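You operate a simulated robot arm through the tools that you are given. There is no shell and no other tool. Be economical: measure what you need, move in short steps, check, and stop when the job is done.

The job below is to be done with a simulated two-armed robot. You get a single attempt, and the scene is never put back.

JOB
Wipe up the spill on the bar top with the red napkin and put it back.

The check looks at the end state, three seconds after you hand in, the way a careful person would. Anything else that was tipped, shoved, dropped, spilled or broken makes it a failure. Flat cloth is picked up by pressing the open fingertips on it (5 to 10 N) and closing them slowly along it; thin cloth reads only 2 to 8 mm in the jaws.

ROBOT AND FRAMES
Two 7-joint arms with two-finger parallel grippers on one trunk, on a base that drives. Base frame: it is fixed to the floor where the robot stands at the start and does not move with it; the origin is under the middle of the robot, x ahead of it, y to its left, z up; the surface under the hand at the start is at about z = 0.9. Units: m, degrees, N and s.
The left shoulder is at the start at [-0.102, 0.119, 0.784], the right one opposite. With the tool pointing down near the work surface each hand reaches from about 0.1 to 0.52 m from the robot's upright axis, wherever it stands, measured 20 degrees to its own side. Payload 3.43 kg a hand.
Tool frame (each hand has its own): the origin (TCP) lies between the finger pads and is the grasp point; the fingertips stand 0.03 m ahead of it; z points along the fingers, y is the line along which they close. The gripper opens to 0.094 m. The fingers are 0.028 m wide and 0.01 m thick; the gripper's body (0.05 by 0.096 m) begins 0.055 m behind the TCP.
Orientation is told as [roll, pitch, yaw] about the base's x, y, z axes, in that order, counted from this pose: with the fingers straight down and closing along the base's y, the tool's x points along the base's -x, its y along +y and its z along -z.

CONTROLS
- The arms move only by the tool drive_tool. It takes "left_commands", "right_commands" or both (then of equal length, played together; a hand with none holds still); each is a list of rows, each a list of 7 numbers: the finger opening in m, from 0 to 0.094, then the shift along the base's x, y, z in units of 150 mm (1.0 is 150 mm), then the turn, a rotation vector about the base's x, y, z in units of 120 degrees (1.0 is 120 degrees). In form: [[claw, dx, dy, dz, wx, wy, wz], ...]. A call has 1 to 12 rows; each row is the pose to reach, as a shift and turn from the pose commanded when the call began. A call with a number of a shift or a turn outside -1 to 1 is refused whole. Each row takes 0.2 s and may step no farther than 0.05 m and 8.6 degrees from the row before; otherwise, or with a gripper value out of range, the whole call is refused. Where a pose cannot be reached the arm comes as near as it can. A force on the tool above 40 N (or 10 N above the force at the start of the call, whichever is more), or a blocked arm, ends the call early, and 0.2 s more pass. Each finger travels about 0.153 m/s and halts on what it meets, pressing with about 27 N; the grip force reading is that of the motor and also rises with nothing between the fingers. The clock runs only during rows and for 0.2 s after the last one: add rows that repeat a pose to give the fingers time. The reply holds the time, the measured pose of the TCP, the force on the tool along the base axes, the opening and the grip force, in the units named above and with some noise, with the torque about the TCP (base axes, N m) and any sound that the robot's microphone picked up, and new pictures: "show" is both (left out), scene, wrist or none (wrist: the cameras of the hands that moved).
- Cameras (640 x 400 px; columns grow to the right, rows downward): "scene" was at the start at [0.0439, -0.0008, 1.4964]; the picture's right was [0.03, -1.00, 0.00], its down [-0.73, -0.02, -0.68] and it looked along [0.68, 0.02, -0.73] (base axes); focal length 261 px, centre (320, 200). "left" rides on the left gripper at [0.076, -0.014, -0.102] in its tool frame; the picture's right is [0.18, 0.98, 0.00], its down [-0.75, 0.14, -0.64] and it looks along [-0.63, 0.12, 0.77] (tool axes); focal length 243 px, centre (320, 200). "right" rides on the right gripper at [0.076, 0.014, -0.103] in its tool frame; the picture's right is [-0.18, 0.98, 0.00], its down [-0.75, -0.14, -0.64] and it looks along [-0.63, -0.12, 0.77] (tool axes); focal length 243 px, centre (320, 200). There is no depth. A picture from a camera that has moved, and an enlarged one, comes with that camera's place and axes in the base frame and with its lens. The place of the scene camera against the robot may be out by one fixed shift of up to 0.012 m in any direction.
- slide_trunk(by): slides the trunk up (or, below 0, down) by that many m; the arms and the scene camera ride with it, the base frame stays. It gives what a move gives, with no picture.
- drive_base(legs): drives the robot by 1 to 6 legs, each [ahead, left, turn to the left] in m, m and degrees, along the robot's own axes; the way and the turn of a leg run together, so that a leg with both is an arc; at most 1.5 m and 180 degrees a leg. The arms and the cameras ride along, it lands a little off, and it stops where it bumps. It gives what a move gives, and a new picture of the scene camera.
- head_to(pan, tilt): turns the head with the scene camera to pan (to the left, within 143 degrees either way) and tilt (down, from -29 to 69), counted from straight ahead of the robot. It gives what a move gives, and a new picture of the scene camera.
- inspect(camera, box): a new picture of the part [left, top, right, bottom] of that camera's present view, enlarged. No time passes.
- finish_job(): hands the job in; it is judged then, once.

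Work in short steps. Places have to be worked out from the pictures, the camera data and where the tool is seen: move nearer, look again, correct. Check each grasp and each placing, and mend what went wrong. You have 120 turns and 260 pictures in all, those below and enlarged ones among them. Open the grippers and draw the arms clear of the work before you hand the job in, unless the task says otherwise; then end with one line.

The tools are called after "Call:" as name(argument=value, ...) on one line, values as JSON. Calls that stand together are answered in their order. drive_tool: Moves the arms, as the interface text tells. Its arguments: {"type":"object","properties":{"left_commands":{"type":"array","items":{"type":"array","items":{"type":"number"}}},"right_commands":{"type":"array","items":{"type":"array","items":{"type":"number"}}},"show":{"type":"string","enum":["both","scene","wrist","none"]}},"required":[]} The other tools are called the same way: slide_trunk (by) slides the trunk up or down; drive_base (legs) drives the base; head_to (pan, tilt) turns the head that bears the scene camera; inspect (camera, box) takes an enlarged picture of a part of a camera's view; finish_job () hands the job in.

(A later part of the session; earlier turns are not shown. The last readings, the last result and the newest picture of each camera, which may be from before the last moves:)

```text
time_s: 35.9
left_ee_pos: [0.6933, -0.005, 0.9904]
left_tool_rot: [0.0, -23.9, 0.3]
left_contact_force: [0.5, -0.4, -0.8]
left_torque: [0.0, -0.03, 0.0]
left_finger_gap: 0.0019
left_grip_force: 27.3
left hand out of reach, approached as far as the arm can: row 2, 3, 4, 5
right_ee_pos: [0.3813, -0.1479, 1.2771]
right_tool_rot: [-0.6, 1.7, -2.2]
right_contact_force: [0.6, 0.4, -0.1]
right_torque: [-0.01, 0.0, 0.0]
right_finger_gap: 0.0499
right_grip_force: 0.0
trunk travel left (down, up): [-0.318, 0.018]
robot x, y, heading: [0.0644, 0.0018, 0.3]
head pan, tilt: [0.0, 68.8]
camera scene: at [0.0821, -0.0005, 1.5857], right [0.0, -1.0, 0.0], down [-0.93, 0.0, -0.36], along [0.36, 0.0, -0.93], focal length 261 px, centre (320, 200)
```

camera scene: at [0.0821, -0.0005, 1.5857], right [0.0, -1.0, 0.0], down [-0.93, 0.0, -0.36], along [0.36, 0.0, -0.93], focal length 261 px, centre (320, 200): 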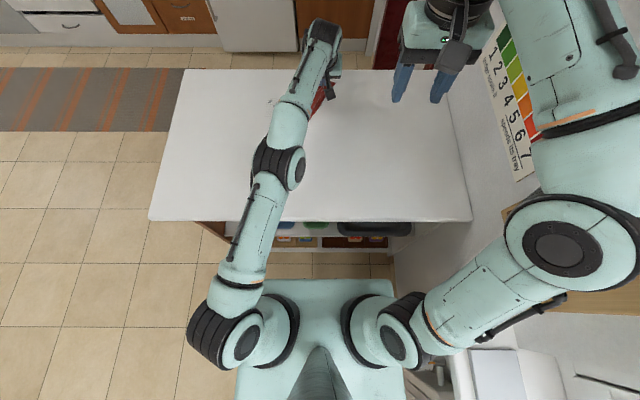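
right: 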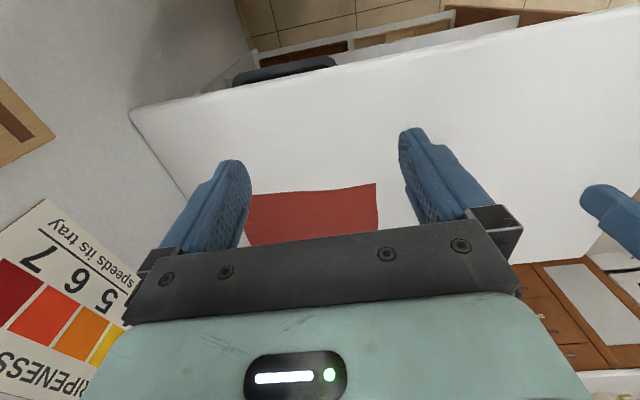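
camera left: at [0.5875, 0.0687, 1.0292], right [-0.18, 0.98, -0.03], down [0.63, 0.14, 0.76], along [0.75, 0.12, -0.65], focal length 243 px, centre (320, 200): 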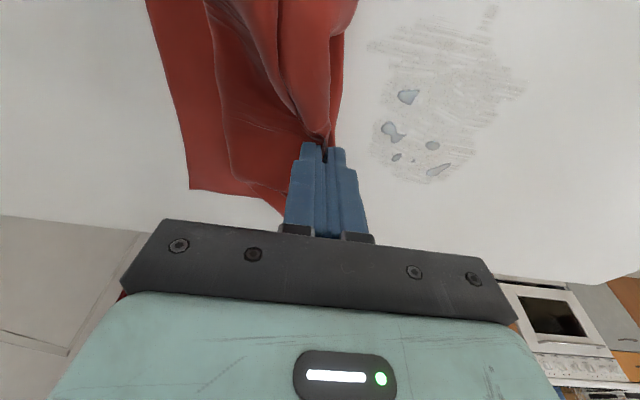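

The first part of the sweep was reachable, so the lock is loosening. Now I try coming inward and down gently from here.

Call:
drive_tool(left_commands=[[0, -0.1, 0, 0, 0, 0, 0], [0, -0.2, 0, -0.05, 0, 0, 0], [0, -0.35, 0, -0.1, 0, 0, 0], [0, -0.5, 0, -0.1, 0, 0, 0], [0, -0.5, 0, -0.1, 0, 0, 0]], show="none")

```text
time_s: 37.1
left_ee_pos: [0.6172, -0.003, 0.973]
left_tool_rot: [0.0, -23.8, 0.1]
left_contact_force: [0.1, -0.4, -0.4]
left_torque: [-0.01, -0.02, -0.01]
left_finger_gap: 0.0021
left_grip_force: 27.1
right_ee_pos: [0.3815, -0.1483, 1.2767]
right_tool_rot: [-0.5, 1.8, -2.2]
right_contact_force: [-0.2, -0.7, -0.9]
right_torque: [0.01, -0.02, 0.0]
right_finger_gap: 0.05
right_grip_force: 0.0
trunk travel left (down, up): [-0.318, 0.018]
robot x, y, heading: [0.0569, 0.0022, 0.6]
head pan, tilt: [0.0, 68.8]
```

Unlocked. Now I keep this tilt and stay inside the reach: I lower the cloth and drag it to the near-right corner of the smear.

Call:
drive_tool(left_commands=[[0, -0.06, 0.1, -0.1, 0, 0, 0], [0, -0.06, 0.3, -0.19, 0, 0, 0], [0, -0.06, 0.5, -0.2, 0, 0, 0], [0, -0.06, 0.65, -0.2, 0, 0, 0], [0, -0.06, 0.65, -0.2, 0, 0, 0]], show="both")

```text
time_s: 38.3
left_ee_pos: [0.6089, 0.0959, 0.9445]
left_tool_rot: [0.1, -23.9, 0.2]
left_contact_force: [-0.4, -0.3, 0.0]
left_torque: [-0.01, 0.02, 0.03]
left_finger_gap: 0.0019
left_grip_force: 27.2
right_ee_pos: [0.3825, -0.1494, 1.2771]
right_tool_rot: [-0.5, 1.6, -2.2]
right_contact_force: [0.2, 0.0, 0.9]
right_torque: [-0.01, 0.0, 0.0]
right_finger_gap: 0.0501
right_grip_force: 0.1
trunk travel left (down, up): [-0.318, 0.018]
robot x, y, heading: [0.0642, 0.0026, 0.2]
head pan, tilt: [0.0, 68.8]
camera scene: at [0.0818, -0.0015, 1.5857], right [0.0, -1.0, 0.0], down [-0.93, 0.0, -0.36], along [0.36, 0.0, -0.93], focal length 261 px, centre (320, 200)
camera left: at [0.4983, 0.0807, 1.0083], right [-0.17, 0.98, -0.08], down [0.43, 0.14, 0.89], along [0.89, 0.12, -0.45], focal length 243 px, centre (320, 200)
```

scene: 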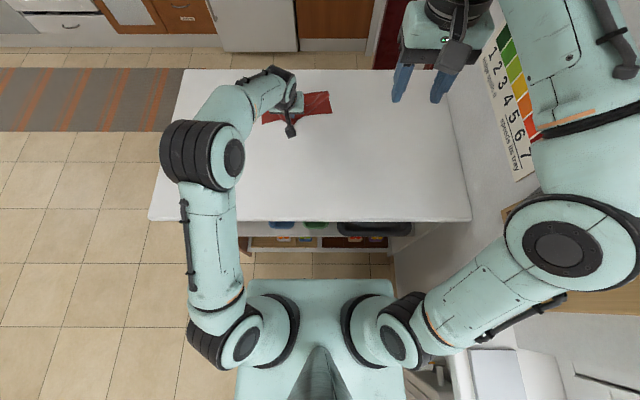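
left: 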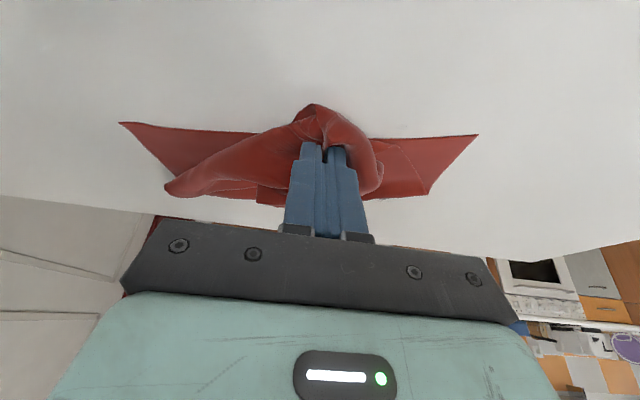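

The cloth lies bunched in front over the smear. I press and wipe in a raster of rows from near to far.

Call:
drive_tool(left_commands=[[0, 0, 0, -0.09, 0, 0, 0], [0, 0, 0.3, -0.09, 0, 0, 0], [0, 0, 0.6, -0.09, 0, 0, 0], [0, 0.13, 0.6, -0.09, 0, 0, 0], [0, 0.13, 0.3, -0.09, 0, 0, 0], [0, 0.13, 0, -0.09, 0, 0, 0], [0, 0.26, 0, -0.09, 0, 0, 0], [0, 0.26, 0.3, -0.09, 0, 0, 0], [0, 0.26, 0.6, -0.09, 0, 0, 0], [0, 0.38, 0.6, -0.09, 0, 0, 0], [0, 0.38, 0.3, -0.09, 0, 0, 0], [0, 0.38, 0, -0.09, 0, 0, 0]], show="wrist")

```text
time_s: 40.9
left_ee_pos: [0.6637, 0.0945, 0.9351]
left_tool_rot: [0.1, -24.0, 0.3]
left_contact_force: [0.2, 4.0, 21.3]
left_torque: [0.07, 0.01, 0.02]
left_finger_gap: 0.0019
left_grip_force: 27.0
right_ee_pos: [0.3806, -0.1497, 1.2766]
right_tool_rot: [-0.5, 1.5, -2.2]
right_contact_force: [-0.2, -0.2, 0.7]
right_torque: [-0.01, -0.02, -0.02]
right_finger_gap: 0.0501
right_grip_force: 0.1
trunk travel left (down, up): [-0.318, 0.018]
robot x, y, heading: [0.0628, -0.0002, 0.3]
head pan, tilt: [0.0, 68.8]
camera left: at [0.5536, 0.0797, 0.997], right [-0.17, 0.98, -0.07], down [0.43, 0.14, 0.89], along [0.89, 0.12, -0.44], focal length 243 px, centre (320, 200)
```

left: 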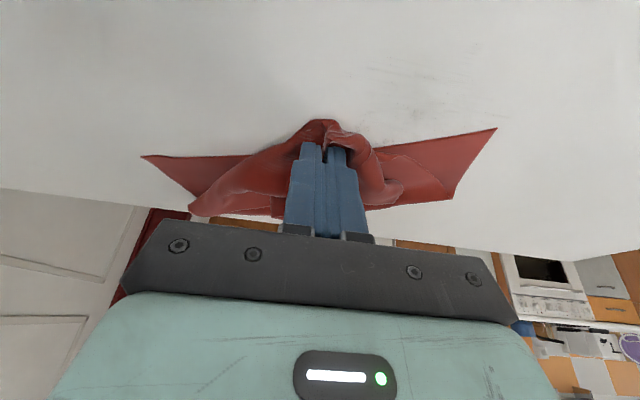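

The near part is nearly clean. I continue with the far rows.

Call:
drive_tool(left_commands=[[0, 0.07, 0, 0, 0, 0, 0], [0, 0.07, 0.3, 0, 0, 0, 0], [0, 0.07, 0.6, 0, 0, 0, 0], [0, 0.15, 0.6, 0, 0, 0, 0], [0, 0.15, 0.3, 0, 0, 0, 0], [0, 0.15, 0, 0, 0, 0, 0], [0, 0.22, 0.0, 0, 0, 0, 0], [0, 0.22, 0.3, 0, 0, 0, 0], [0, 0.22, 0.6, 0, 0, 0, 0], [0, 0.11, 0.3, 0, 0, 0, 0], [0, 0.0, 0.0, 0, 0, 0, 0], [0, -0.1, -0.1, 0.1, 0, 0, 0]], show="wrist")

```text
time_s: 43.5
left_ee_pos: [0.6482, 0.0795, 0.9425]
left_tool_rot: [0.0, -23.6, 0.1]
left_contact_force: [1.5, -0.2, -0.4]
left_torque: [-0.01, 0.02, -0.03]
left_finger_gap: 0.0021
left_grip_force: 27.4
right_ee_pos: [0.3827, -0.1493, 1.2765]
right_tool_rot: [-0.5, 1.7, -2.3]
right_contact_force: [-0.1, -1.1, -0.7]
right_torque: [0.0, -0.03, 0.02]
right_finger_gap: 0.0497
right_grip_force: 0.0
trunk travel left (down, up): [-0.318, 0.018]
robot x, y, heading: [0.0638, 0.0046, 0.3]
head pan, tilt: [0.0, 68.8]
camera left: at [0.5384, 0.0644, 1.0069], right [-0.17, 0.98, -0.07], down [0.43, 0.14, 0.89], along [0.88, 0.12, -0.45], focal length 243 px, centre (320, 200)
```

left: 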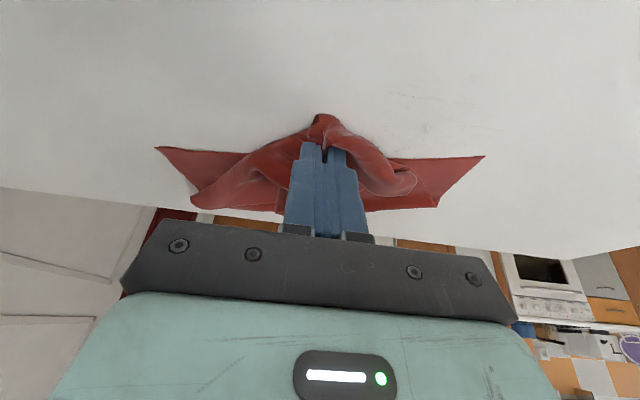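

Now I lift the cloth away, staying within reach, to inspect the wiped area.

Call:
drive_tool(left_commands=[[0, -0.1, -0.1, 0.15, 0, 0, 0], [0, -0.2, -0.3, 0.3, 0, 0, 0], [0, -0.3, -0.5, 0.45, 0, 0, 0], [0, -0.4, -0.7, 0.55, 0, 0, 0], [0, -0.4, -0.7, 0.55, 0, 0, 0]], show="both")

Call:
inspect(camera="scene", box=[220, 60, 360, 150])

Call:
inspect(camera="left", box=[340, 20, 580, 180])

```text
time_s: 44.7
left_ee_pos: [0.5927, -0.0286, 1.0281]
left_tool_rot: [0.1, -23.8, 0.2]
left_contact_force: [-0.3, 0.0, 1.3]
left_torque: [0.0, 0.0, -0.04]
left_finger_gap: 0.0023
left_grip_force: 26.3
right_ee_pos: [0.3831, -0.1482, 1.2762]
right_tool_rot: [-0.5, 1.7, -2.1]
right_contact_force: [-0.6, 0.1, 0.4]
right_torque: [0.0, 0.04, 0.0]
right_finger_gap: 0.05
right_grip_force: 0.1
trunk travel left (down, up): [-0.318, 0.018]
robot x, y, heading: [0.0644, 0.0034, 0.1]
head pan, tilt: [0.0, 68.8]
camera scene: at [0.0821, -0.0005, 1.5857], right [0.0, -1.0, 0.0], down [-0.93, 0.0, -0.36], along [0.36, 0.0, -0.93], focal length 261 px, centre (320, 200)
camera left: at [0.4817, -0.0428, 1.0905], right [-0.17, 0.98, -0.07], down [0.43, 0.14, 0.89], along [0.89, 0.12, -0.45], focal length 243 px, centre (320, 200)
```

scene: 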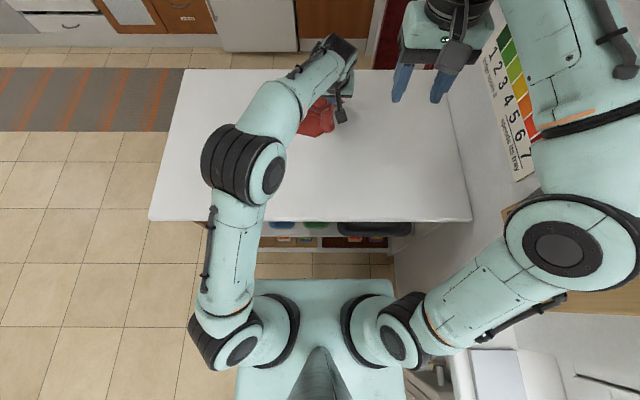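
left: 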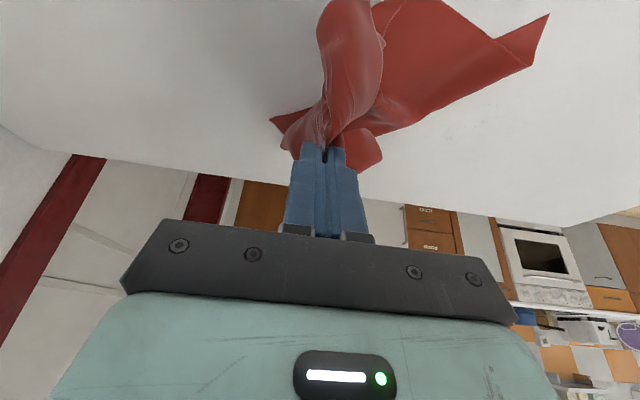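

```text
4.44 times, centred on (290, 105) of scene
camera zoom: at [0.0821, -0.0005, 1.5857], right [0.0, -1.0, 0.0], down [-0.93, 0.0, -0.36], along [0.36, 0.0, -0.93], focal length 1160 px, centre (453, 622)
```

zoom: 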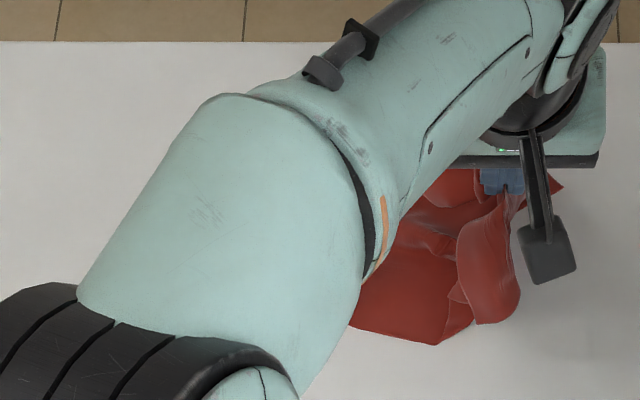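

```text
2.50 times, centred on (460, 100) of left
camera zoom: at [0.4817, -0.0428, 1.0905], right [-0.17, 0.98, -0.07], down [0.43, 0.14, 0.89], along [0.89, 0.12, -0.45], focal length 606 px, centre (-30, 450)
```

zoom: 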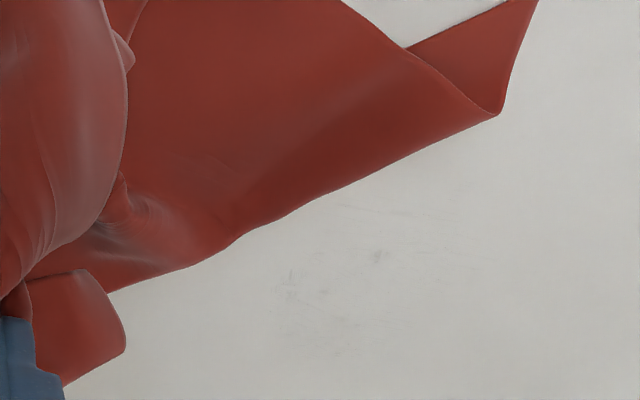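

Only faint traces remain near [0.637,0.137] and [0.663,0.116]. One more full pass over the area.

Call:
drive_tool(left_commands=[[0, 0, 0.1, -0.25, 0, 0, 0], [0, 0, 0.3, -0.5, 0, 0, 0], [0, 0.1, 0.5, -0.56, 0, 0, 0], [0, 0.2, 0.7, -0.56, 0, 0, 0], [0, 0.2, 0.75, -0.655, 0, 0, 0], [0, 0.2, 1.0, -0.655, 0, 0, 0], [0, 0.27, 0.75, -0.655, 0, 0, 0], [0, 0.34, 1.0, -0.655, 0, 0, 0], [0, 0.4, 0.75, -0.655, 0, 0, 0], [0, 0.46, 1.0, -0.655, 0, 0, 0], [0, 0.52, 0.75, -0.655, 0, 0, 0], [0, 0.58, 1.0, -0.655, 0, 0, 0]], show="wrist")

```text
time_s: 47.3
left_ee_pos: [0.6764, 0.1227, 0.934]
left_tool_rot: [-0.3, -24.0, 0.2]
left_contact_force: [-0.4, -3.4, 17.9]
left_torque: [-0.21, 0.02, -0.02]
left_finger_gap: 0.0017
left_grip_force: 26.7
right_ee_pos: [0.3801, -0.1487, 1.2774]
right_tool_rot: [-0.5, 1.6, -2.3]
right_contact_force: [0.7, -0.2, 0.6]
right_torque: [-0.03, 0.0, -0.01]
right_finger_gap: 0.0504
right_grip_force: 0.1
trunk travel left (down, up): [-0.318, 0.018]
robot x, y, heading: [0.0628, 0.0025, 0.2]
head pan, tilt: [0.0, 68.8]
camera left: at [0.5653, 0.1077, 0.9972], right [-0.17, 0.98, -0.08], down [0.43, 0.14, 0.89], along [0.89, 0.12, -0.44], focal length 243 px, centre (320, 200)
```

left: 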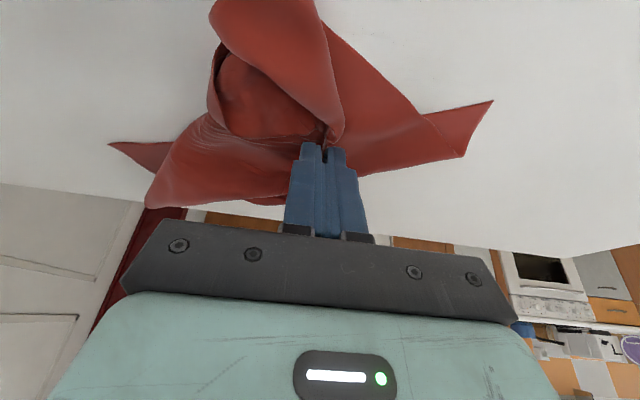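

Continue this pass back over the area, covering both left and right parts.

Call:
drive_tool(left_commands=[[0, 0.05, -0.18, 0, 0, 0, 0], [0, 0.1, 0.1, 0, 0, 0, 0], [0, 0.1, 0.4, 0, 0, 0, 0], [0, 0.03, 0.15, 0, 0, 0, 0], [0, -0.03, -0.15, 0, 0, 0, 0], [0, -0.08, 0.15, 0, 0, 0, 0], [0, -0.12, 0.4, 0, 0, 0, 0], [0, -0.18, 0.15, 0, 0, 0, 0], [0, -0.24, -0.15, 0, 0, 0, 0], [0, -0.3, 0.15, 0, 0, 0, 0], [0, -0.35, 0.4, 0, 0, 0, 0], [0, -0.4, 0.1, 0, 0, 0, 0]], show="none")

Call:
drive_tool(left_commands=[[0, 0, -0.1, 0, 0, 0, 0], [0, 0, -0.25, 0.2, 0, 0, 0], [0, 0, -0.5, 0.4, 0, 0, 0], [0, -0.0, -0.75, 0.6, 0, 0, 0], [0, -0.0, -1.0, 0.75, 0, 0, 0], [0, -0.0, -1.0, 0.9, 0, 0, 0], [0, 0, -1.0, 0.9, 0, 0, 0]], show="both")

```text
time_s: 49.9
left_ee_pos: [0.6181, 0.1393, 0.9348]
left_tool_rot: [0.1, -24.3, 0.3]
left_contact_force: [1.4, 4.8, 27.5]
left_torque: [0.11, -0.03, 0.0]
left_finger_gap: 0.002
left_grip_force: 27.5
right_ee_pos: [0.38, -0.1504, 1.2771]
right_tool_rot: [-0.4, 1.5, -2.1]
right_contact_force: [-0.3, -0.1, -0.6]
right_torque: [0.04, -0.01, 0.03]
right_finger_gap: 0.0499
right_grip_force: 0.0
trunk travel left (down, up): [-0.318, 0.018]
robot x, y, heading: [0.0658, 0.0032, 0.4]
head pan, tilt: [0.0, 68.8]
```

```text
time_s: 51.5
left_ee_pos: [0.6168, -0.0142, 1.0678]
left_tool_rot: [0.0, -23.7, 0.1]
left_contact_force: [-1.0, 0.4, 0.3]
left_torque: [-0.01, 0.01, -0.04]
left_finger_gap: 0.0021
left_grip_force: 26.6
right_ee_pos: [0.3819, -0.1485, 1.2771]
right_tool_rot: [-0.4, 1.7, -2.1]
right_contact_force: [-0.6, 0.5, -0.2]
right_torque: [-0.02, -0.01, -0.01]
right_finger_gap: 0.0498
right_grip_force: 0.1
trunk travel left (down, up): [-0.318, 0.018]
robot x, y, heading: [0.0645, 0.0055, 0.1]
head pan, tilt: [0.0, 68.8]
camera scene: at [0.0819, -0.0014, 1.5857], right [0.0, -1.0, 0.0], down [-0.93, 0.0, -0.36], along [0.36, 0.0, -0.93], focal length 261 px, centre (320, 200)
camera left: at [0.5066, -0.0279, 1.13], right [-0.17, 0.98, -0.07], down [0.43, 0.14, 0.89], along [0.89, 0.12, -0.45], focal length 243 px, centre (320, 200)
```

scene: 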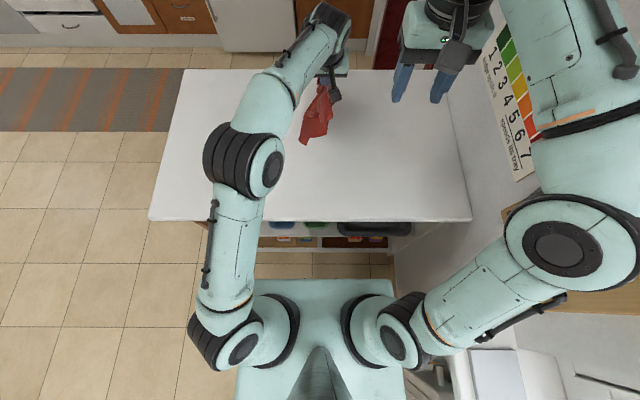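
left: 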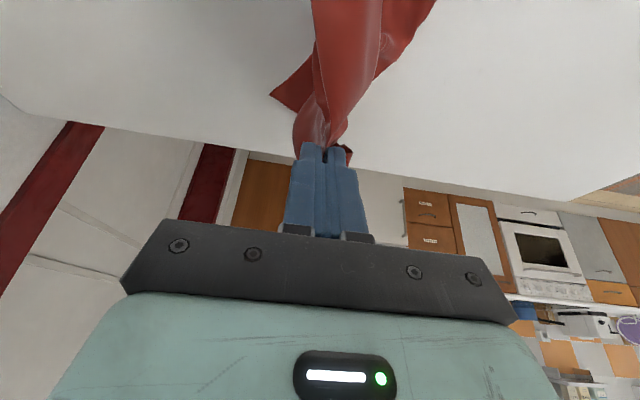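

Call:
inspect(camera="left", box=[360, 20, 600, 180])

Call:
inspect(camera="scene", box=[200, 60, 340, 150])

```text
2.50 times, centred on (480, 100) of left
camera zoom: at [0.5066, -0.0279, 1.13], right [-0.17, 0.98, -0.07], down [0.43, 0.14, 0.89], along [0.89, 0.12, -0.45], focal length 606 px, centre (-80, 450)
```

zoom: 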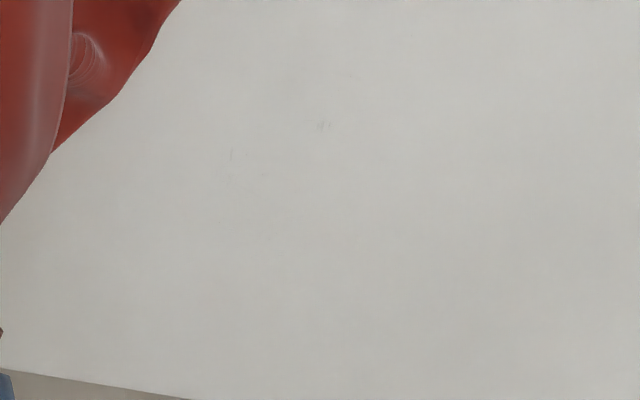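

```text
4.44 times, centred on (270, 105) of scene
camera zoom: at [0.0819, -0.0014, 1.5857], right [0.0, -1.0, 0.0], down [-0.93, 0.0, -0.36], along [0.36, 0.0, -0.93], focal length 1160 px, centre (542, 622)
```

zoom: 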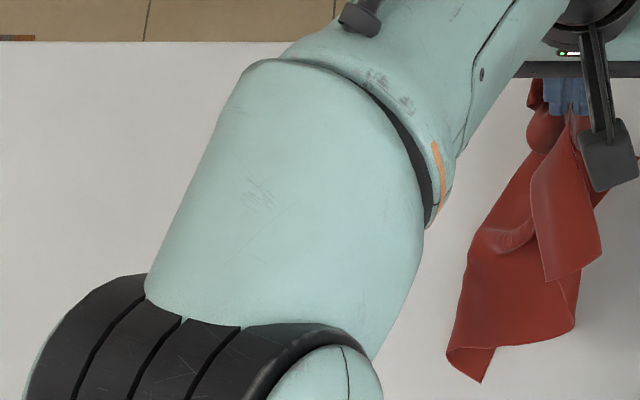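

Just two barely visible traces at [0.636,0.136] and [0.655,0.113]. A last short pass over those spots.

Call:
drive_tool(left_commands=[[0, 0.0, 0.0, -0.3, 0, 0, 0], [0, 0.05, 0.1, -0.6, 0, 0, 0], [0, 0.12, 0.35, -0.8, 0, 0, 0], [0, 0.12, 0.6, -0.91, 0, 0, 0], [0, 0.12, 0.8, -0.91, 0, 0, 0], [0, 0.12, 1.0, -0.91, 0, 0, 0], [0, 0.2, 0.8, -0.91, 0, 0, 0], [0, 0.28, 0.65, -0.91, 0, 0, 0], [0, 0.28, 0.85, -0.91, 0, 0, 0], [0, 0.2, 1.0, -0.91, 0, 0, 0], [0, 0.1, 0.9, -0.91, 0, 0, 0], [0, 0.1, 0.7, -0.91, 0, 0, 0]], show="none")

Call:
drive_tool(left_commands=[[0, 0.1, 0.1, 0, 0, 0, 0], [0, 0.05, 0.25, 0, 0, 0, 0], [0, 0.2, 0.1, 0, 0, 0, 0], [0, 0.15, -0.1, 0, 0, 0, 0], [0, 0, -0.2, 0.2, 0, 0, 0], [0, 0, -0.4, 0.4, 0, 0, 0], [0, -0.0, -0.6, 0.6, 0, 0, 0], [0, -0.05, -0.75, 0.8, 0, 0, 0], [0, -0.1, -0.75, 1.0, 0, 0, 0], [0, -0.1, -0.75, 1.0, 0, 0, 0]], show="none")

Call:
inspect(camera="left", box=[320, 0, 600, 180])

```text
time_s: 54.1
left_ee_pos: [0.6326, 0.0962, 0.9336]
left_tool_rot: [0.1, -24.2, 0.3]
left_contact_force: [-1.6, 4.5, 26.1]
left_torque: [0.13, 0.06, -0.05]
left_finger_gap: 0.002
left_grip_force: 27.0
right_ee_pos: [0.3804, -0.1491, 1.2771]
right_tool_rot: [-0.4, 1.6, -2.2]
right_contact_force: [0.4, 0.3, -0.6]
right_torque: [0.0, -0.01, -0.01]
right_finger_gap: 0.0501
right_grip_force: 0.0
trunk travel left (down, up): [-0.318, 0.018]
robot x, y, heading: [0.0654, 0.0051, 0.2]
head pan, tilt: [0.0, 68.8]
```

```text
time_s: 56.3
left_ee_pos: [0.6169, -0.0198, 1.0822]
left_tool_rot: [0.0, -23.8, 0.2]
left_contact_force: [0.2, 0.3, 0.7]
left_torque: [0.01, 0.0, 0.04]
left_finger_gap: 0.0018
left_grip_force: 27.2
right_ee_pos: [0.3824, -0.1502, 1.2764]
right_tool_rot: [-0.5, 1.8, -2.3]
right_contact_force: [-0.8, -0.3, -0.2]
right_torque: [-0.04, 0.0, 0.02]
right_finger_gap: 0.05
right_grip_force: 0.1
trunk travel left (down, up): [-0.318, 0.018]
robot x, y, heading: [0.0622, -0.0013, -0.0]
head pan, tilt: [0.0, 68.8]
```

```text
2.22 times, centred on (460, 90) of left
camera zoom: at [0.5069, -0.0346, 1.1447], right [-0.17, 0.98, -0.07], down [0.43, 0.14, 0.89], along [0.89, 0.12, -0.45], focal length 539 px, centre (9, 444)
```

zoom: 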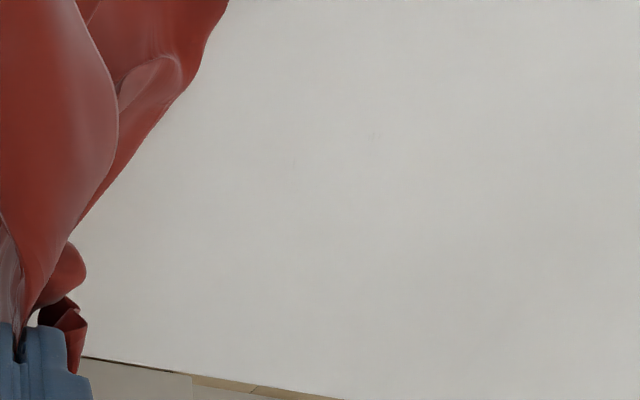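

The bar top is clean. Now the napkin: I'll lift it high and carry it right, first drawing the right hand back a little to leave room.

Call:
drive_tool(right_commands=[[0.05, -0.12, 0.1, 0, 0, 0, 0], [0.05, -0.22, 0.2, 0, 0, 0, 0], [0.05, -0.22, 0.2, 0, 0, 0, 0], [0.05, -0.22, 0.2, 0, 0, 0, 0], [0.05, -0.22, 0.2, 0, 0, 0, 0]], left_commands=[[0, -0.2, 0, 0.05, 0, 0, 0], [0, -0.4, -0.1, 0.15, 0, 0, 0], [0, -0.5, -0.35, 0.2, 0, 0, 0], [0, -0.5, -0.6, 0.2, 0, 0, 0], [0, -0.5, -0.6, 0.2, 0, 0, 0]], show="both")

```text
time_s: 57.5
left_ee_pos: [0.5413, -0.1065, 1.1109]
left_tool_rot: [0.0, -23.8, 0.5]
left_contact_force: [-0.6, 0.0, -1.3]
left_torque: [0.02, -0.01, -0.04]
left_finger_gap: 0.0018
left_grip_force: 26.8
right_ee_pos: [0.3492, -0.12, 1.2783]
right_tool_rot: [-0.5, 1.5, -2.4]
right_contact_force: [-1.5, -11.0, 4.9]
right_torque: [0.85, -0.23, -0.24]
right_finger_gap: 0.0491
right_grip_force: 0.0
trunk travel left (down, up): [-0.318, 0.018]
robot x, y, heading: [0.0654, 0.002, 0.4]
head pan, tilt: [0.0, 68.8]
camera scene: at [0.0817, -0.0003, 1.5857], right [0.0, -1.0, 0.0], down [-0.93, 0.0, -0.36], along [0.36, 0.0, -0.93], focal length 261 px, centre (320, 200)
camera right: at [0.2763, -0.1008, 1.3832], right [0.22, 0.97, -0.01], down [0.76, -0.17, 0.62], along [0.6, -0.15, -0.78], focal length 243 px, centre (320, 200)
camera left: at [0.4314, -0.1223, 1.1733], right [-0.17, 0.98, -0.07], down [0.43, 0.14, 0.89], along [0.89, 0.12, -0.45], focal length 243 px, centre (320, 200)
```

scene: 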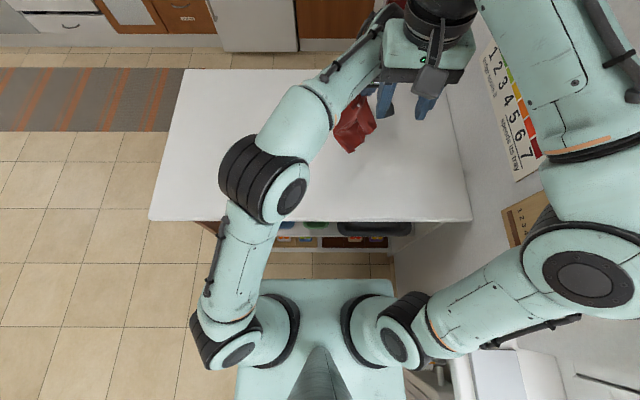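
right: 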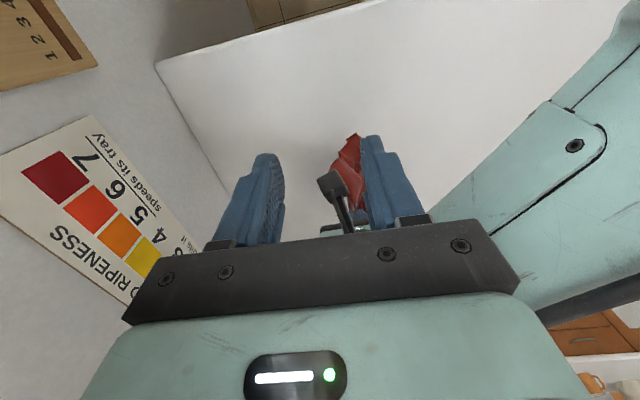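
left: 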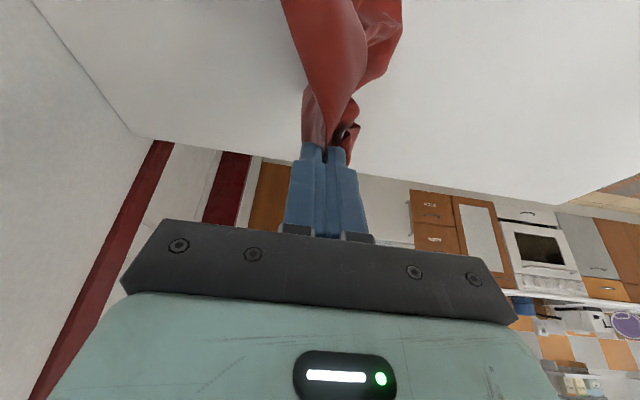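

The arms touched lightly, so I back the left hand off. I'll lay the cloth down further left, then use the right hand to pull it flat by its right edge to its old place.

Call:
drive_tool(left_commands=[[0, 0.0, 0.15, 0, 0, 0, 0], [0, 0.1, 0.35, 0, 0, 0, 0], [0, 0.2, 0.5, 0.0, 0, 0, 0], [0, 0.2, 0.5, 0.0, 0, 0, 0]], show="both")

```text
time_s: 58.5
left_ee_pos: [0.5708, -0.033, 1.1115]
left_tool_rot: [0.0, -23.9, 0.2]
left_contact_force: [-0.3, 0.2, 0.9]
left_torque: [0.01, 0.03, 0.02]
left_finger_gap: 0.0021
left_grip_force: 27.2
right_ee_pos: [0.3494, -0.119, 1.2777]
right_tool_rot: [-0.6, 1.7, -2.2]
right_contact_force: [0.2, -0.1, 0.1]
right_torque: [-0.03, 0.04, -0.03]
right_finger_gap: 0.0498
right_grip_force: 0.1
trunk travel left (down, up): [-0.318, 0.018]
robot x, y, heading: [0.0663, 0.0049, 0.3]
head pan, tilt: [0.0, 68.8]
camera scene: at [0.0815, -0.0014, 1.5857], right [0.0, -1.0, 0.0], down [-0.93, 0.0, -0.36], along [0.36, 0.0, -0.93], focal length 261 px, centre (320, 200)
camera left: at [0.4605, -0.0478, 1.1734], right [-0.17, 0.98, -0.07], down [0.43, 0.14, 0.89], along [0.89, 0.12, -0.45], focal length 243 px, centre (320, 200)
```

scene: 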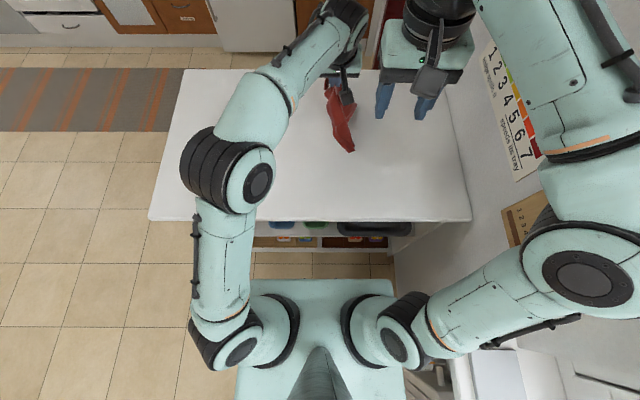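
left: 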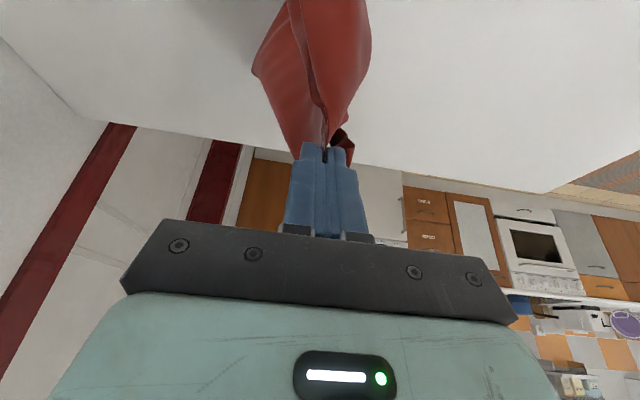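

The free end touches the bar and leans right, as wanted. I lay it down by moving left while lowering.

Call:
drive_tool(left_commands=[[0, 0.02, 0.1, -0.12, 0, 0, 0], [0, 0.04, 0.22, -0.24, 0, 0, 0], [0, 0.06, 0.36, -0.38, 0, 0, 0], [0, 0.08, 0.5, -0.52, 0, 0, 0], [0, 0.1, 0.66, -0.66, 0, 0, 0], [0, 0.12, 0.83, -0.82, 0, 0, 0], [0, 0.14, 1.0, -0.98, 0, 0, 0], [0, 0.14, 1.0, -1.0, 0, 0, 0]], show="both")

```text
time_s: 60.3
left_ee_pos: [0.5917, 0.1175, 0.9594]
left_tool_rot: [0.0, -23.9, 0.3]
left_contact_force: [0.0, 0.0, 0.7]
left_torque: [0.01, 0.01, -0.02]
left_finger_gap: 0.002
left_grip_force: 26.5
right_ee_pos: [0.349, -0.1205, 1.2779]
right_tool_rot: [-0.5, 1.7, -2.2]
right_contact_force: [0.5, -0.2, 0.7]
right_torque: [0.03, 0.02, 0.03]
right_finger_gap: 0.0499
right_grip_force: 0.1
trunk travel left (down, up): [-0.318, 0.018]
robot x, y, heading: [0.0626, -0.0013, 0.1]
head pan, tilt: [0.0, 68.8]
camera scene: at [0.0817, -0.0015, 1.5857], right [0.0, -1.0, 0.0], down [-0.93, 0.0, -0.36], along [0.36, 0.0, -0.93], focal length 261 px, centre (320, 200)
camera left: at [0.4827, 0.1016, 1.0213], right [-0.17, 0.98, -0.07], down [0.43, 0.14, 0.89], along [0.89, 0.12, -0.45], focal length 243 px, centre (320, 200)
```

scene: 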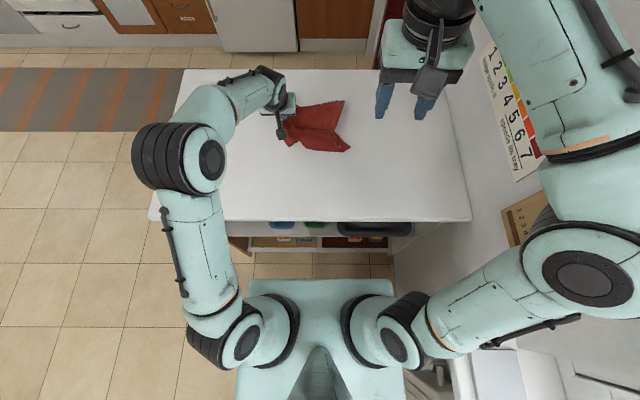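
left: 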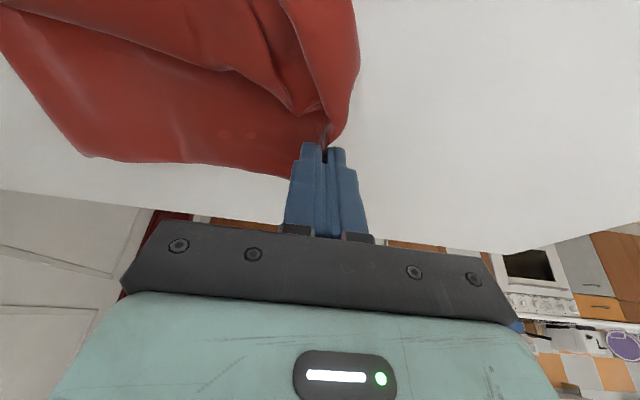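

Laid out well. I lower the left hand the rest and pull slightly left to straighten it.

Call:
drive_tool(left_commands=[[0, 0, 0.05, -0.1, 0, 0, 0], [0, 0, 0.15, -0.14, 0, 0, 0], [0, 0, 0.3, -0.15, 0, 0, 0], [0, 0, 0.3, -0.15, 0, 0, 0]], show="scene")

Call:
inspect(camera="scene", box=[240, 70, 380, 170])

```text
time_s: 61.3
left_ee_pos: [0.5952, 0.1623, 0.9371]
left_tool_rot: [0.0, -23.9, 0.2]
left_contact_force: [0.1, 0.3, 0.4]
left_torque: [0.0, 0.01, -0.03]
left_finger_gap: 0.002
left_grip_force: 27.3
right_ee_pos: [0.3495, -0.1196, 1.2772]
right_tool_rot: [-0.5, 1.7, -2.3]
right_contact_force: [0.0, -0.2, 0.5]
right_torque: [0.02, 0.02, 0.0]
right_finger_gap: 0.0499
right_grip_force: 0.1
trunk travel left (down, up): [-0.318, 0.018]
robot x, y, heading: [0.0645, -0.0004, 0.1]
head pan, tilt: [0.0, 68.8]
camera scene: at [0.0818, -0.0015, 1.5857], right [0.0, -1.0, 0.0], down [-0.93, 0.0, -0.36], along [0.36, 0.0, -0.93], focal length 261 px, centre (320, 200)
```

scene: 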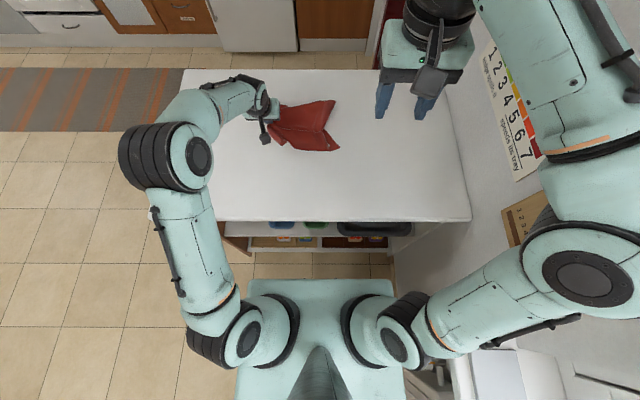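

```text
4.00 times, centred on (310, 120) of scene
camera zoom: at [0.0818, -0.0015, 1.5857], right [0.0, -1.0, 0.0], down [-0.93, 0.0, -0.36], along [0.36, 0.0, -0.93], focal length 1044 px, centre (360, 520)
```

zoom: 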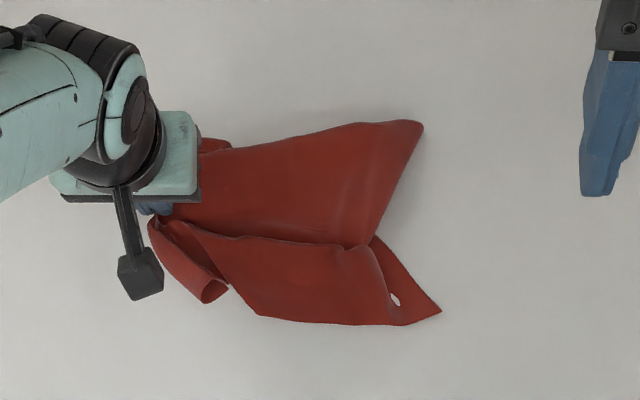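

The cloth is on the bar with its near part folded over: right corners at about [0.70,-0.053] and [0.517,-0.063]. With the left hand anchoring, I bring the right hand to the near-right corner to pull it out.

Call:
drive_tool(right_commands=[[0.05, 0.25, 0.1, -0.15, 0, -0.05, 0], [0.05, 0.5, 0.2, -0.3, 0, -0.09, 0], [0.05, 0.75, 0.35, -0.5, 0, -0.09, 0.015], [0.05, 0.95, 0.45, -0.7, 0, -0.09, 0.015], [0.05, 1.0, 0.5, -0.95, 0, -0.09, 0.015], [0.05, 1.0, 0.5, -1.0, 0, -0.09, 0.015]], show="none")

Call:
drive_tool(right_commands=[[0.04, 0.08, 0.05, -0.3, 0, 0, 0], [0.04, 0.12, 0.05, -0.6, 0, 0, 0], [0.035, 0.15, 0.05, -0.85, 0, 0, 0], [0.035, 0.15, 0.05, -0.85, 0, 0, 0]], show="both")

```text
refused: row 3 steps farther than a row can; nothing moved
```

```text
time_s: 62.3
left_ee_pos: [0.5935, 0.1631, 0.936]
left_tool_rot: [0.0, -24.0, 0.2]
left_contact_force: [-0.8, -0.5, 0.6]
left_torque: [-0.01, 0.01, -0.01]
left_finger_gap: 0.0019
left_grip_force: 26.9
right_ee_pos: [0.3744, -0.1091, 1.1511]
right_tool_rot: [-0.5, 1.6, -2.2]
right_contact_force: [0.3, 0.6, -0.5]
right_torque: [-0.01, -0.02, -0.02]
right_finger_gap: 0.0348
right_grip_force: 0.1
trunk travel left (down, up): [-0.318, 0.018]
robot x, y, heading: [0.0648, 0.0025, 0.0]
head pan, tilt: [0.0, 68.8]
camera scene: at [0.0816, -0.0011, 1.5857], right [0.0, -1.0, 0.0], down [-0.93, 0.0, -0.36], along [0.36, 0.0, -0.93], focal length 261 px, centre (320, 200)
camera right: at [0.3015, -0.0921, 1.2549], right [0.22, 0.98, -0.01], down [0.77, -0.17, 0.62], along [0.6, -0.15, -0.78], focal length 243 px, centre (320, 200)
```

scene: 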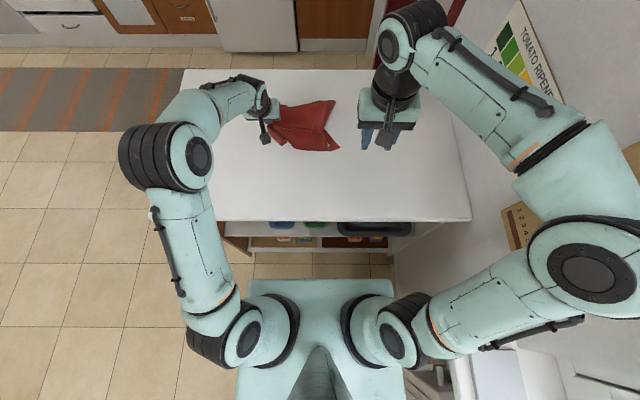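
right: 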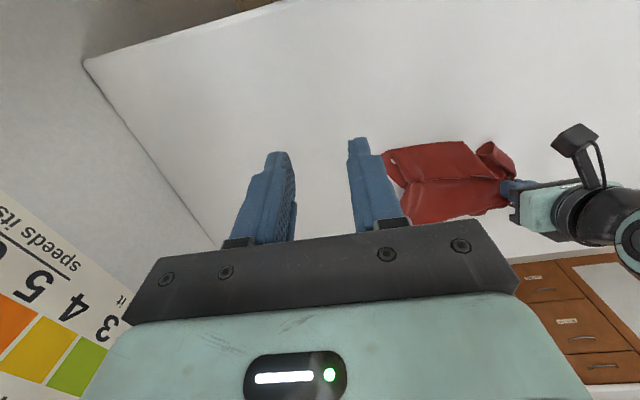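

Only the second call ran, harmlessly. From here I go forward and down toward the near-right corner.

Call:
drive_tool(right_commands=[[0.035, 0.2, 0.1, -0.12, 0, -0.03, 0.005], [0.035, 0.4, 0.2, -0.26, 0, -0.06, 0.01], [0.035, 0.6, 0.3, -0.4, 0, -0.09, 0.018], [0.035, 0.8, 0.4, -0.55, 0, -0.09, 0.018], [0.035, 0.95, 0.47, -0.75, 0, -0.09, 0.018], [0.035, 1.0, 0.47, -0.95, 0, -0.09, 0.018], [0.035, 1.0, 0.47, -0.95, 0, -0.09, 0.018]], show="both")

```text
time_s: 63.9
left_ee_pos: [0.5941, 0.1629, 0.9367]
left_tool_rot: [0.0, -23.8, 0.2]
left_contact_force: [0.2, 0.2, 0.6]
left_torque: [0.02, 0.02, -0.01]
left_finger_gap: 0.002
left_grip_force: 27.6
right_ee_pos: [0.5229, -0.0412, 1.0061]
right_tool_rot: [-0.3, -9.2, 0.0]
right_contact_force: [-0.1, -0.1, 0.2]
right_torque: [0.0, 0.01, -0.01]
right_finger_gap: 0.0348
right_grip_force: 0.1
trunk travel left (down, up): [-0.318, 0.018]
robot x, y, heading: [0.0625, 0.0037, 0.3]
head pan, tilt: [0.0, 68.8]
camera scene: at [0.0816, -0.0011, 1.5857], right [0.0, -1.0, 0.0], down [-0.93, 0.0, -0.36], along [0.36, 0.0, -0.93], focal length 261 px, centre (320, 200)
camera right: at [0.4313, -0.0256, 1.0959], right [0.18, 0.98, 0.02], down [0.64, -0.14, 0.75], along [0.74, -0.12, -0.66], focal length 243 px, centre (320, 200)
```

scene: 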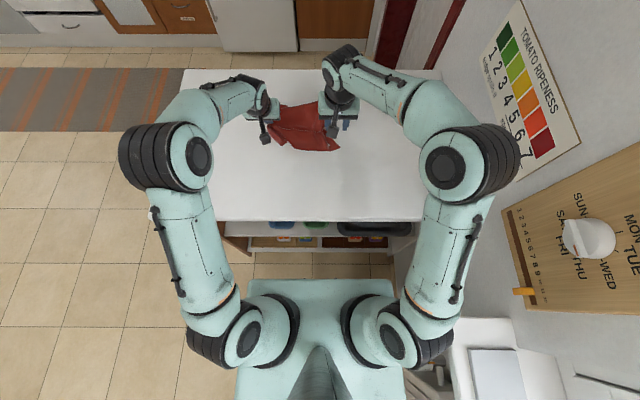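
right: 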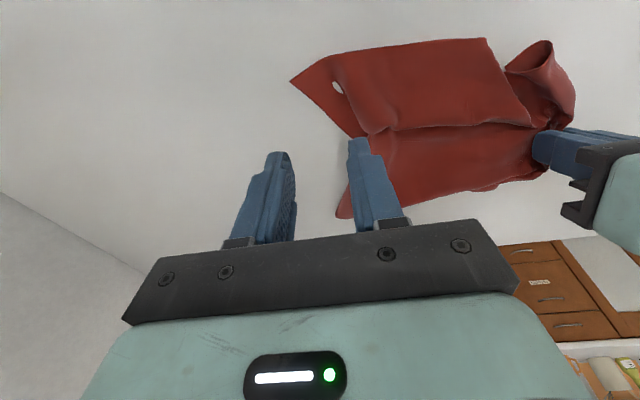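

The near-right corner tip is at [0.509,-0.058]. I aim the pinch about 3 cm inside it, at [0.528,-0.033], with narrower jaws.

Call:
drive_tool(right_commands=[[0.028, 0.03, 0.05, -0.2, 0, 0, 0], [0.028, 0.03, 0.05, -0.38, 0, 0, 0], [0.028, 0.03, 0.05, -0.46, 0, 0, 0], [0.028, 0.03, 0.05, -0.475, 0, 0, 0], [0.028, 0.03, 0.05, -0.475, 0, 0, 0]], show="wrist")

```text
time_s: 65.1
left_ee_pos: [0.593, 0.1635, 0.9368]
left_tool_rot: [0.1, -24.0, 0.2]
left_contact_force: [0.5, 0.1, 0.8]
left_torque: [-0.01, 0.0, -0.02]
left_finger_gap: 0.0021
left_grip_force: 26.9
right_ee_pos: [0.5262, -0.0353, 0.937]
right_tool_rot: [-0.3, -9.0, 0.0]
right_contact_force: [0.1, 0.1, 0.1]
right_torque: [0.01, -0.02, 0.02]
right_finger_gap: 0.028
right_grip_force: 0.1
trunk travel left (down, up): [-0.318, 0.018]
robot x, y, heading: [0.0663, 0.0051, 0.2]
head pan, tilt: [0.0, 68.8]
camera right: at [0.434, -0.0188, 1.026], right [0.18, 0.98, 0.02], down [0.64, -0.14, 0.75], along [0.74, -0.12, -0.66], focal length 243 px, centre (320, 200)
```

right: 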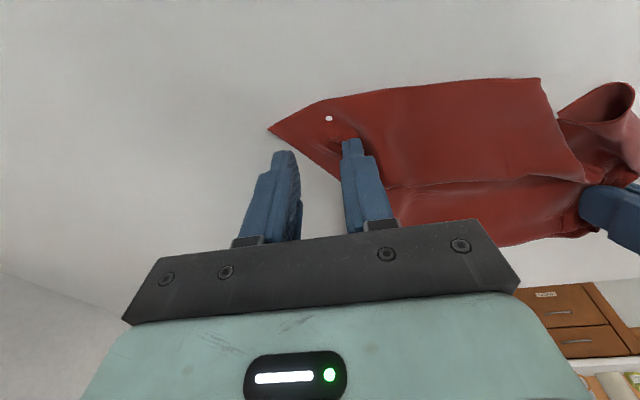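

The outer finger would miss the cloth there; I shift to [0.515,-0.012] and then press gently.

Call:
drive_tool(right_commands=[[0.028, -0.04, 0.07, 0.02, 0, 0, 0], [0.028, -0.075, 0.155, 0.02, 0, 0, 0], [0.028, -0.075, 0.155, -0.02, 0, 0, 0], [0.028, -0.075, 0.155, -0.04, 0, 0, 0], [0.028, -0.075, 0.155, -0.04, 0, 0, 0]], show="wrist")

```text
time_s: 66.3
left_ee_pos: [0.5939, 0.1624, 0.9377]
left_tool_rot: [0.1, -23.9, 0.2]
left_contact_force: [0.0, 0.2, 0.6]
left_torque: [0.0, 0.0, 0.04]
left_finger_gap: 0.0017
left_grip_force: 26.7
right_ee_pos: [0.5144, -0.0107, 0.9329]
right_tool_rot: [-0.1, -9.4, 0.0]
right_contact_force: [0.2, -1.8, 17.3]
right_torque: [0.05, 0.14, 0.03]
right_finger_gap: 0.0277
right_grip_force: 0.1
trunk travel left (down, up): [-0.318, 0.018]
robot x, y, heading: [0.0655, 0.0016, -0.0]
head pan, tilt: [0.0, 68.8]
camera right: at [0.4224, 0.0048, 1.0216], right [0.18, 0.98, 0.03], down [0.64, -0.14, 0.76], along [0.75, -0.12, -0.65], focal length 243 px, centre (320, 200)
```

right: 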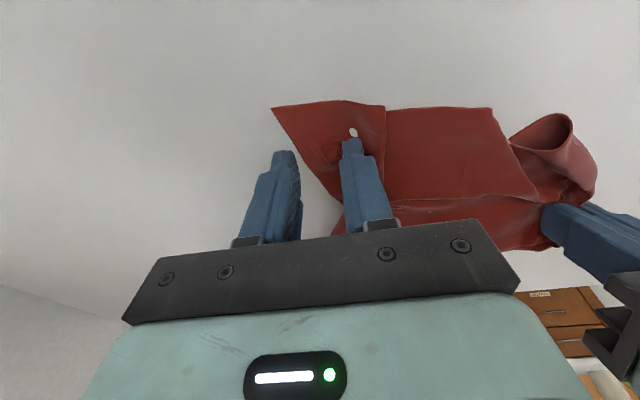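

The outer finger is still just off the cloth. I lift, shift 2.5 cm further left and nearer, and press again.

Call:
drive_tool(right_commands=[[0.028, 0, 0, 0.15, 0, 0, 0], [0.028, -0.06, 0.18, 0.15, 0, 0, 0], [0.028, -0.06, 0.18, 0.05, 0, 0, 0], [0.028, -0.06, 0.18, 0.02, 0, 0, 0], [0.028, -0.06, 0.18, 0.02, 0, 0, 0]], show="both")

```text
time_s: 67.5
left_ee_pos: [0.5942, 0.1617, 0.9375]
left_tool_rot: [0.1, -23.9, 0.2]
left_contact_force: [0.0, -0.1, 0.3]
left_torque: [-0.02, -0.04, 0.0]
left_finger_gap: 0.0021
left_grip_force: 27.0
right_ee_pos: [0.5054, 0.0166, 0.9336]
right_tool_rot: [-0.3, -9.2, 0.1]
right_contact_force: [-0.4, -0.4, 4.4]
right_torque: [0.04, 0.05, -0.05]
right_finger_gap: 0.0275
right_grip_force: 0.0
trunk travel left (down, up): [-0.318, 0.018]
robot x, y, heading: [0.0627, 0.0048, 0.2]
head pan, tilt: [0.0, 68.8]
camera scene: at [0.0815, -0.0013, 1.5857], right [0.0, -1.0, 0.0], down [-0.93, 0.0, -0.36], along [0.36, 0.0, -0.93], focal length 261 px, centre (320, 200)
camera right: at [0.4138, 0.0321, 1.0222], right [0.18, 0.98, 0.03], down [0.64, -0.14, 0.75], along [0.75, -0.12, -0.66], focal length 243 px, centre (320, 200)
```

scene: 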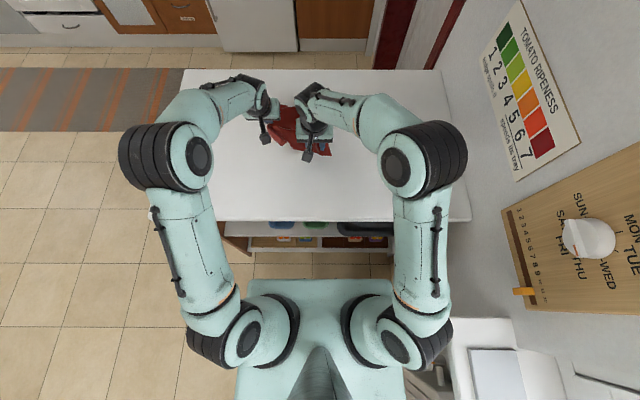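
right: 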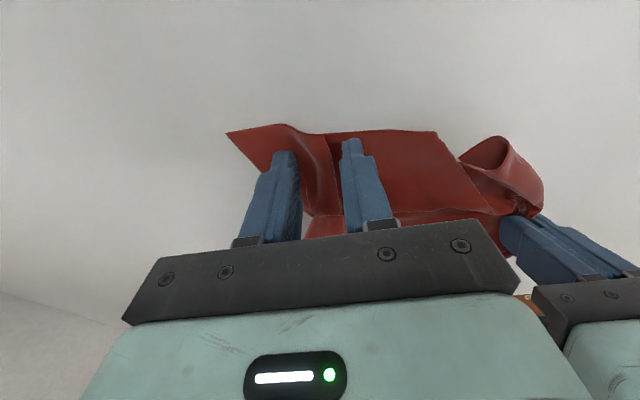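

Both fingers are on cloth with about 4 N. I press a touch more and close slowly.

Call:
drive_tool(right_commands=[[0.026, 0, 0, -0.006, 0, 0, 0], [0.022, 0, 0, -0.006, 0, 0, 0], [0.018, 0, 0, -0.006, 0, 0, 0], [0.014, 0, 0, -0.006, 0, 0, 0], [0.01, 0, 0, -0.006, 0, 0, 0], [0.006, 0, 0, -0.006, 0, 0, 0], [0.002, 0, 0, -0.006, 0, 0, 0], [0, 0, 0, -0.006, 0, 0, 0], [0, 0, 0, 0.0, 0, 0, 0]], show="wrist")

```text
time_s: 69.5
left_ee_pos: [0.5942, 0.1619, 0.9367]
left_tool_rot: [-0.1, -23.9, 0.2]
left_contact_force: [0.0, 0.1, 0.0]
left_torque: [0.01, 0.02, 0.0]
left_finger_gap: 0.0024
left_grip_force: 26.9
right_ee_pos: [0.5053, 0.0169, 0.9335]
right_tool_rot: [-0.4, -9.2, 0.0]
right_contact_force: [1.1, 0.0, 3.7]
right_torque: [0.01, 0.0, 0.04]
right_finger_gap: 0.0024
right_grip_force: 27.4
trunk travel left (down, up): [-0.318, 0.018]
robot x, y, heading: [0.0643, 0.0048, -0.0]
head pan, tilt: [0.0, 68.8]
camera right: at [0.4139, 0.0325, 1.0224], right [0.18, 0.98, 0.02], down [0.64, -0.14, 0.75], along [0.74, -0.12, -0.66], focal length 243 px, centre (320, 200)
```

right: 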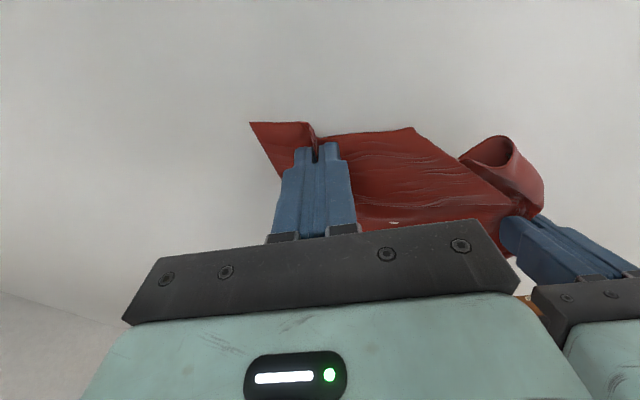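

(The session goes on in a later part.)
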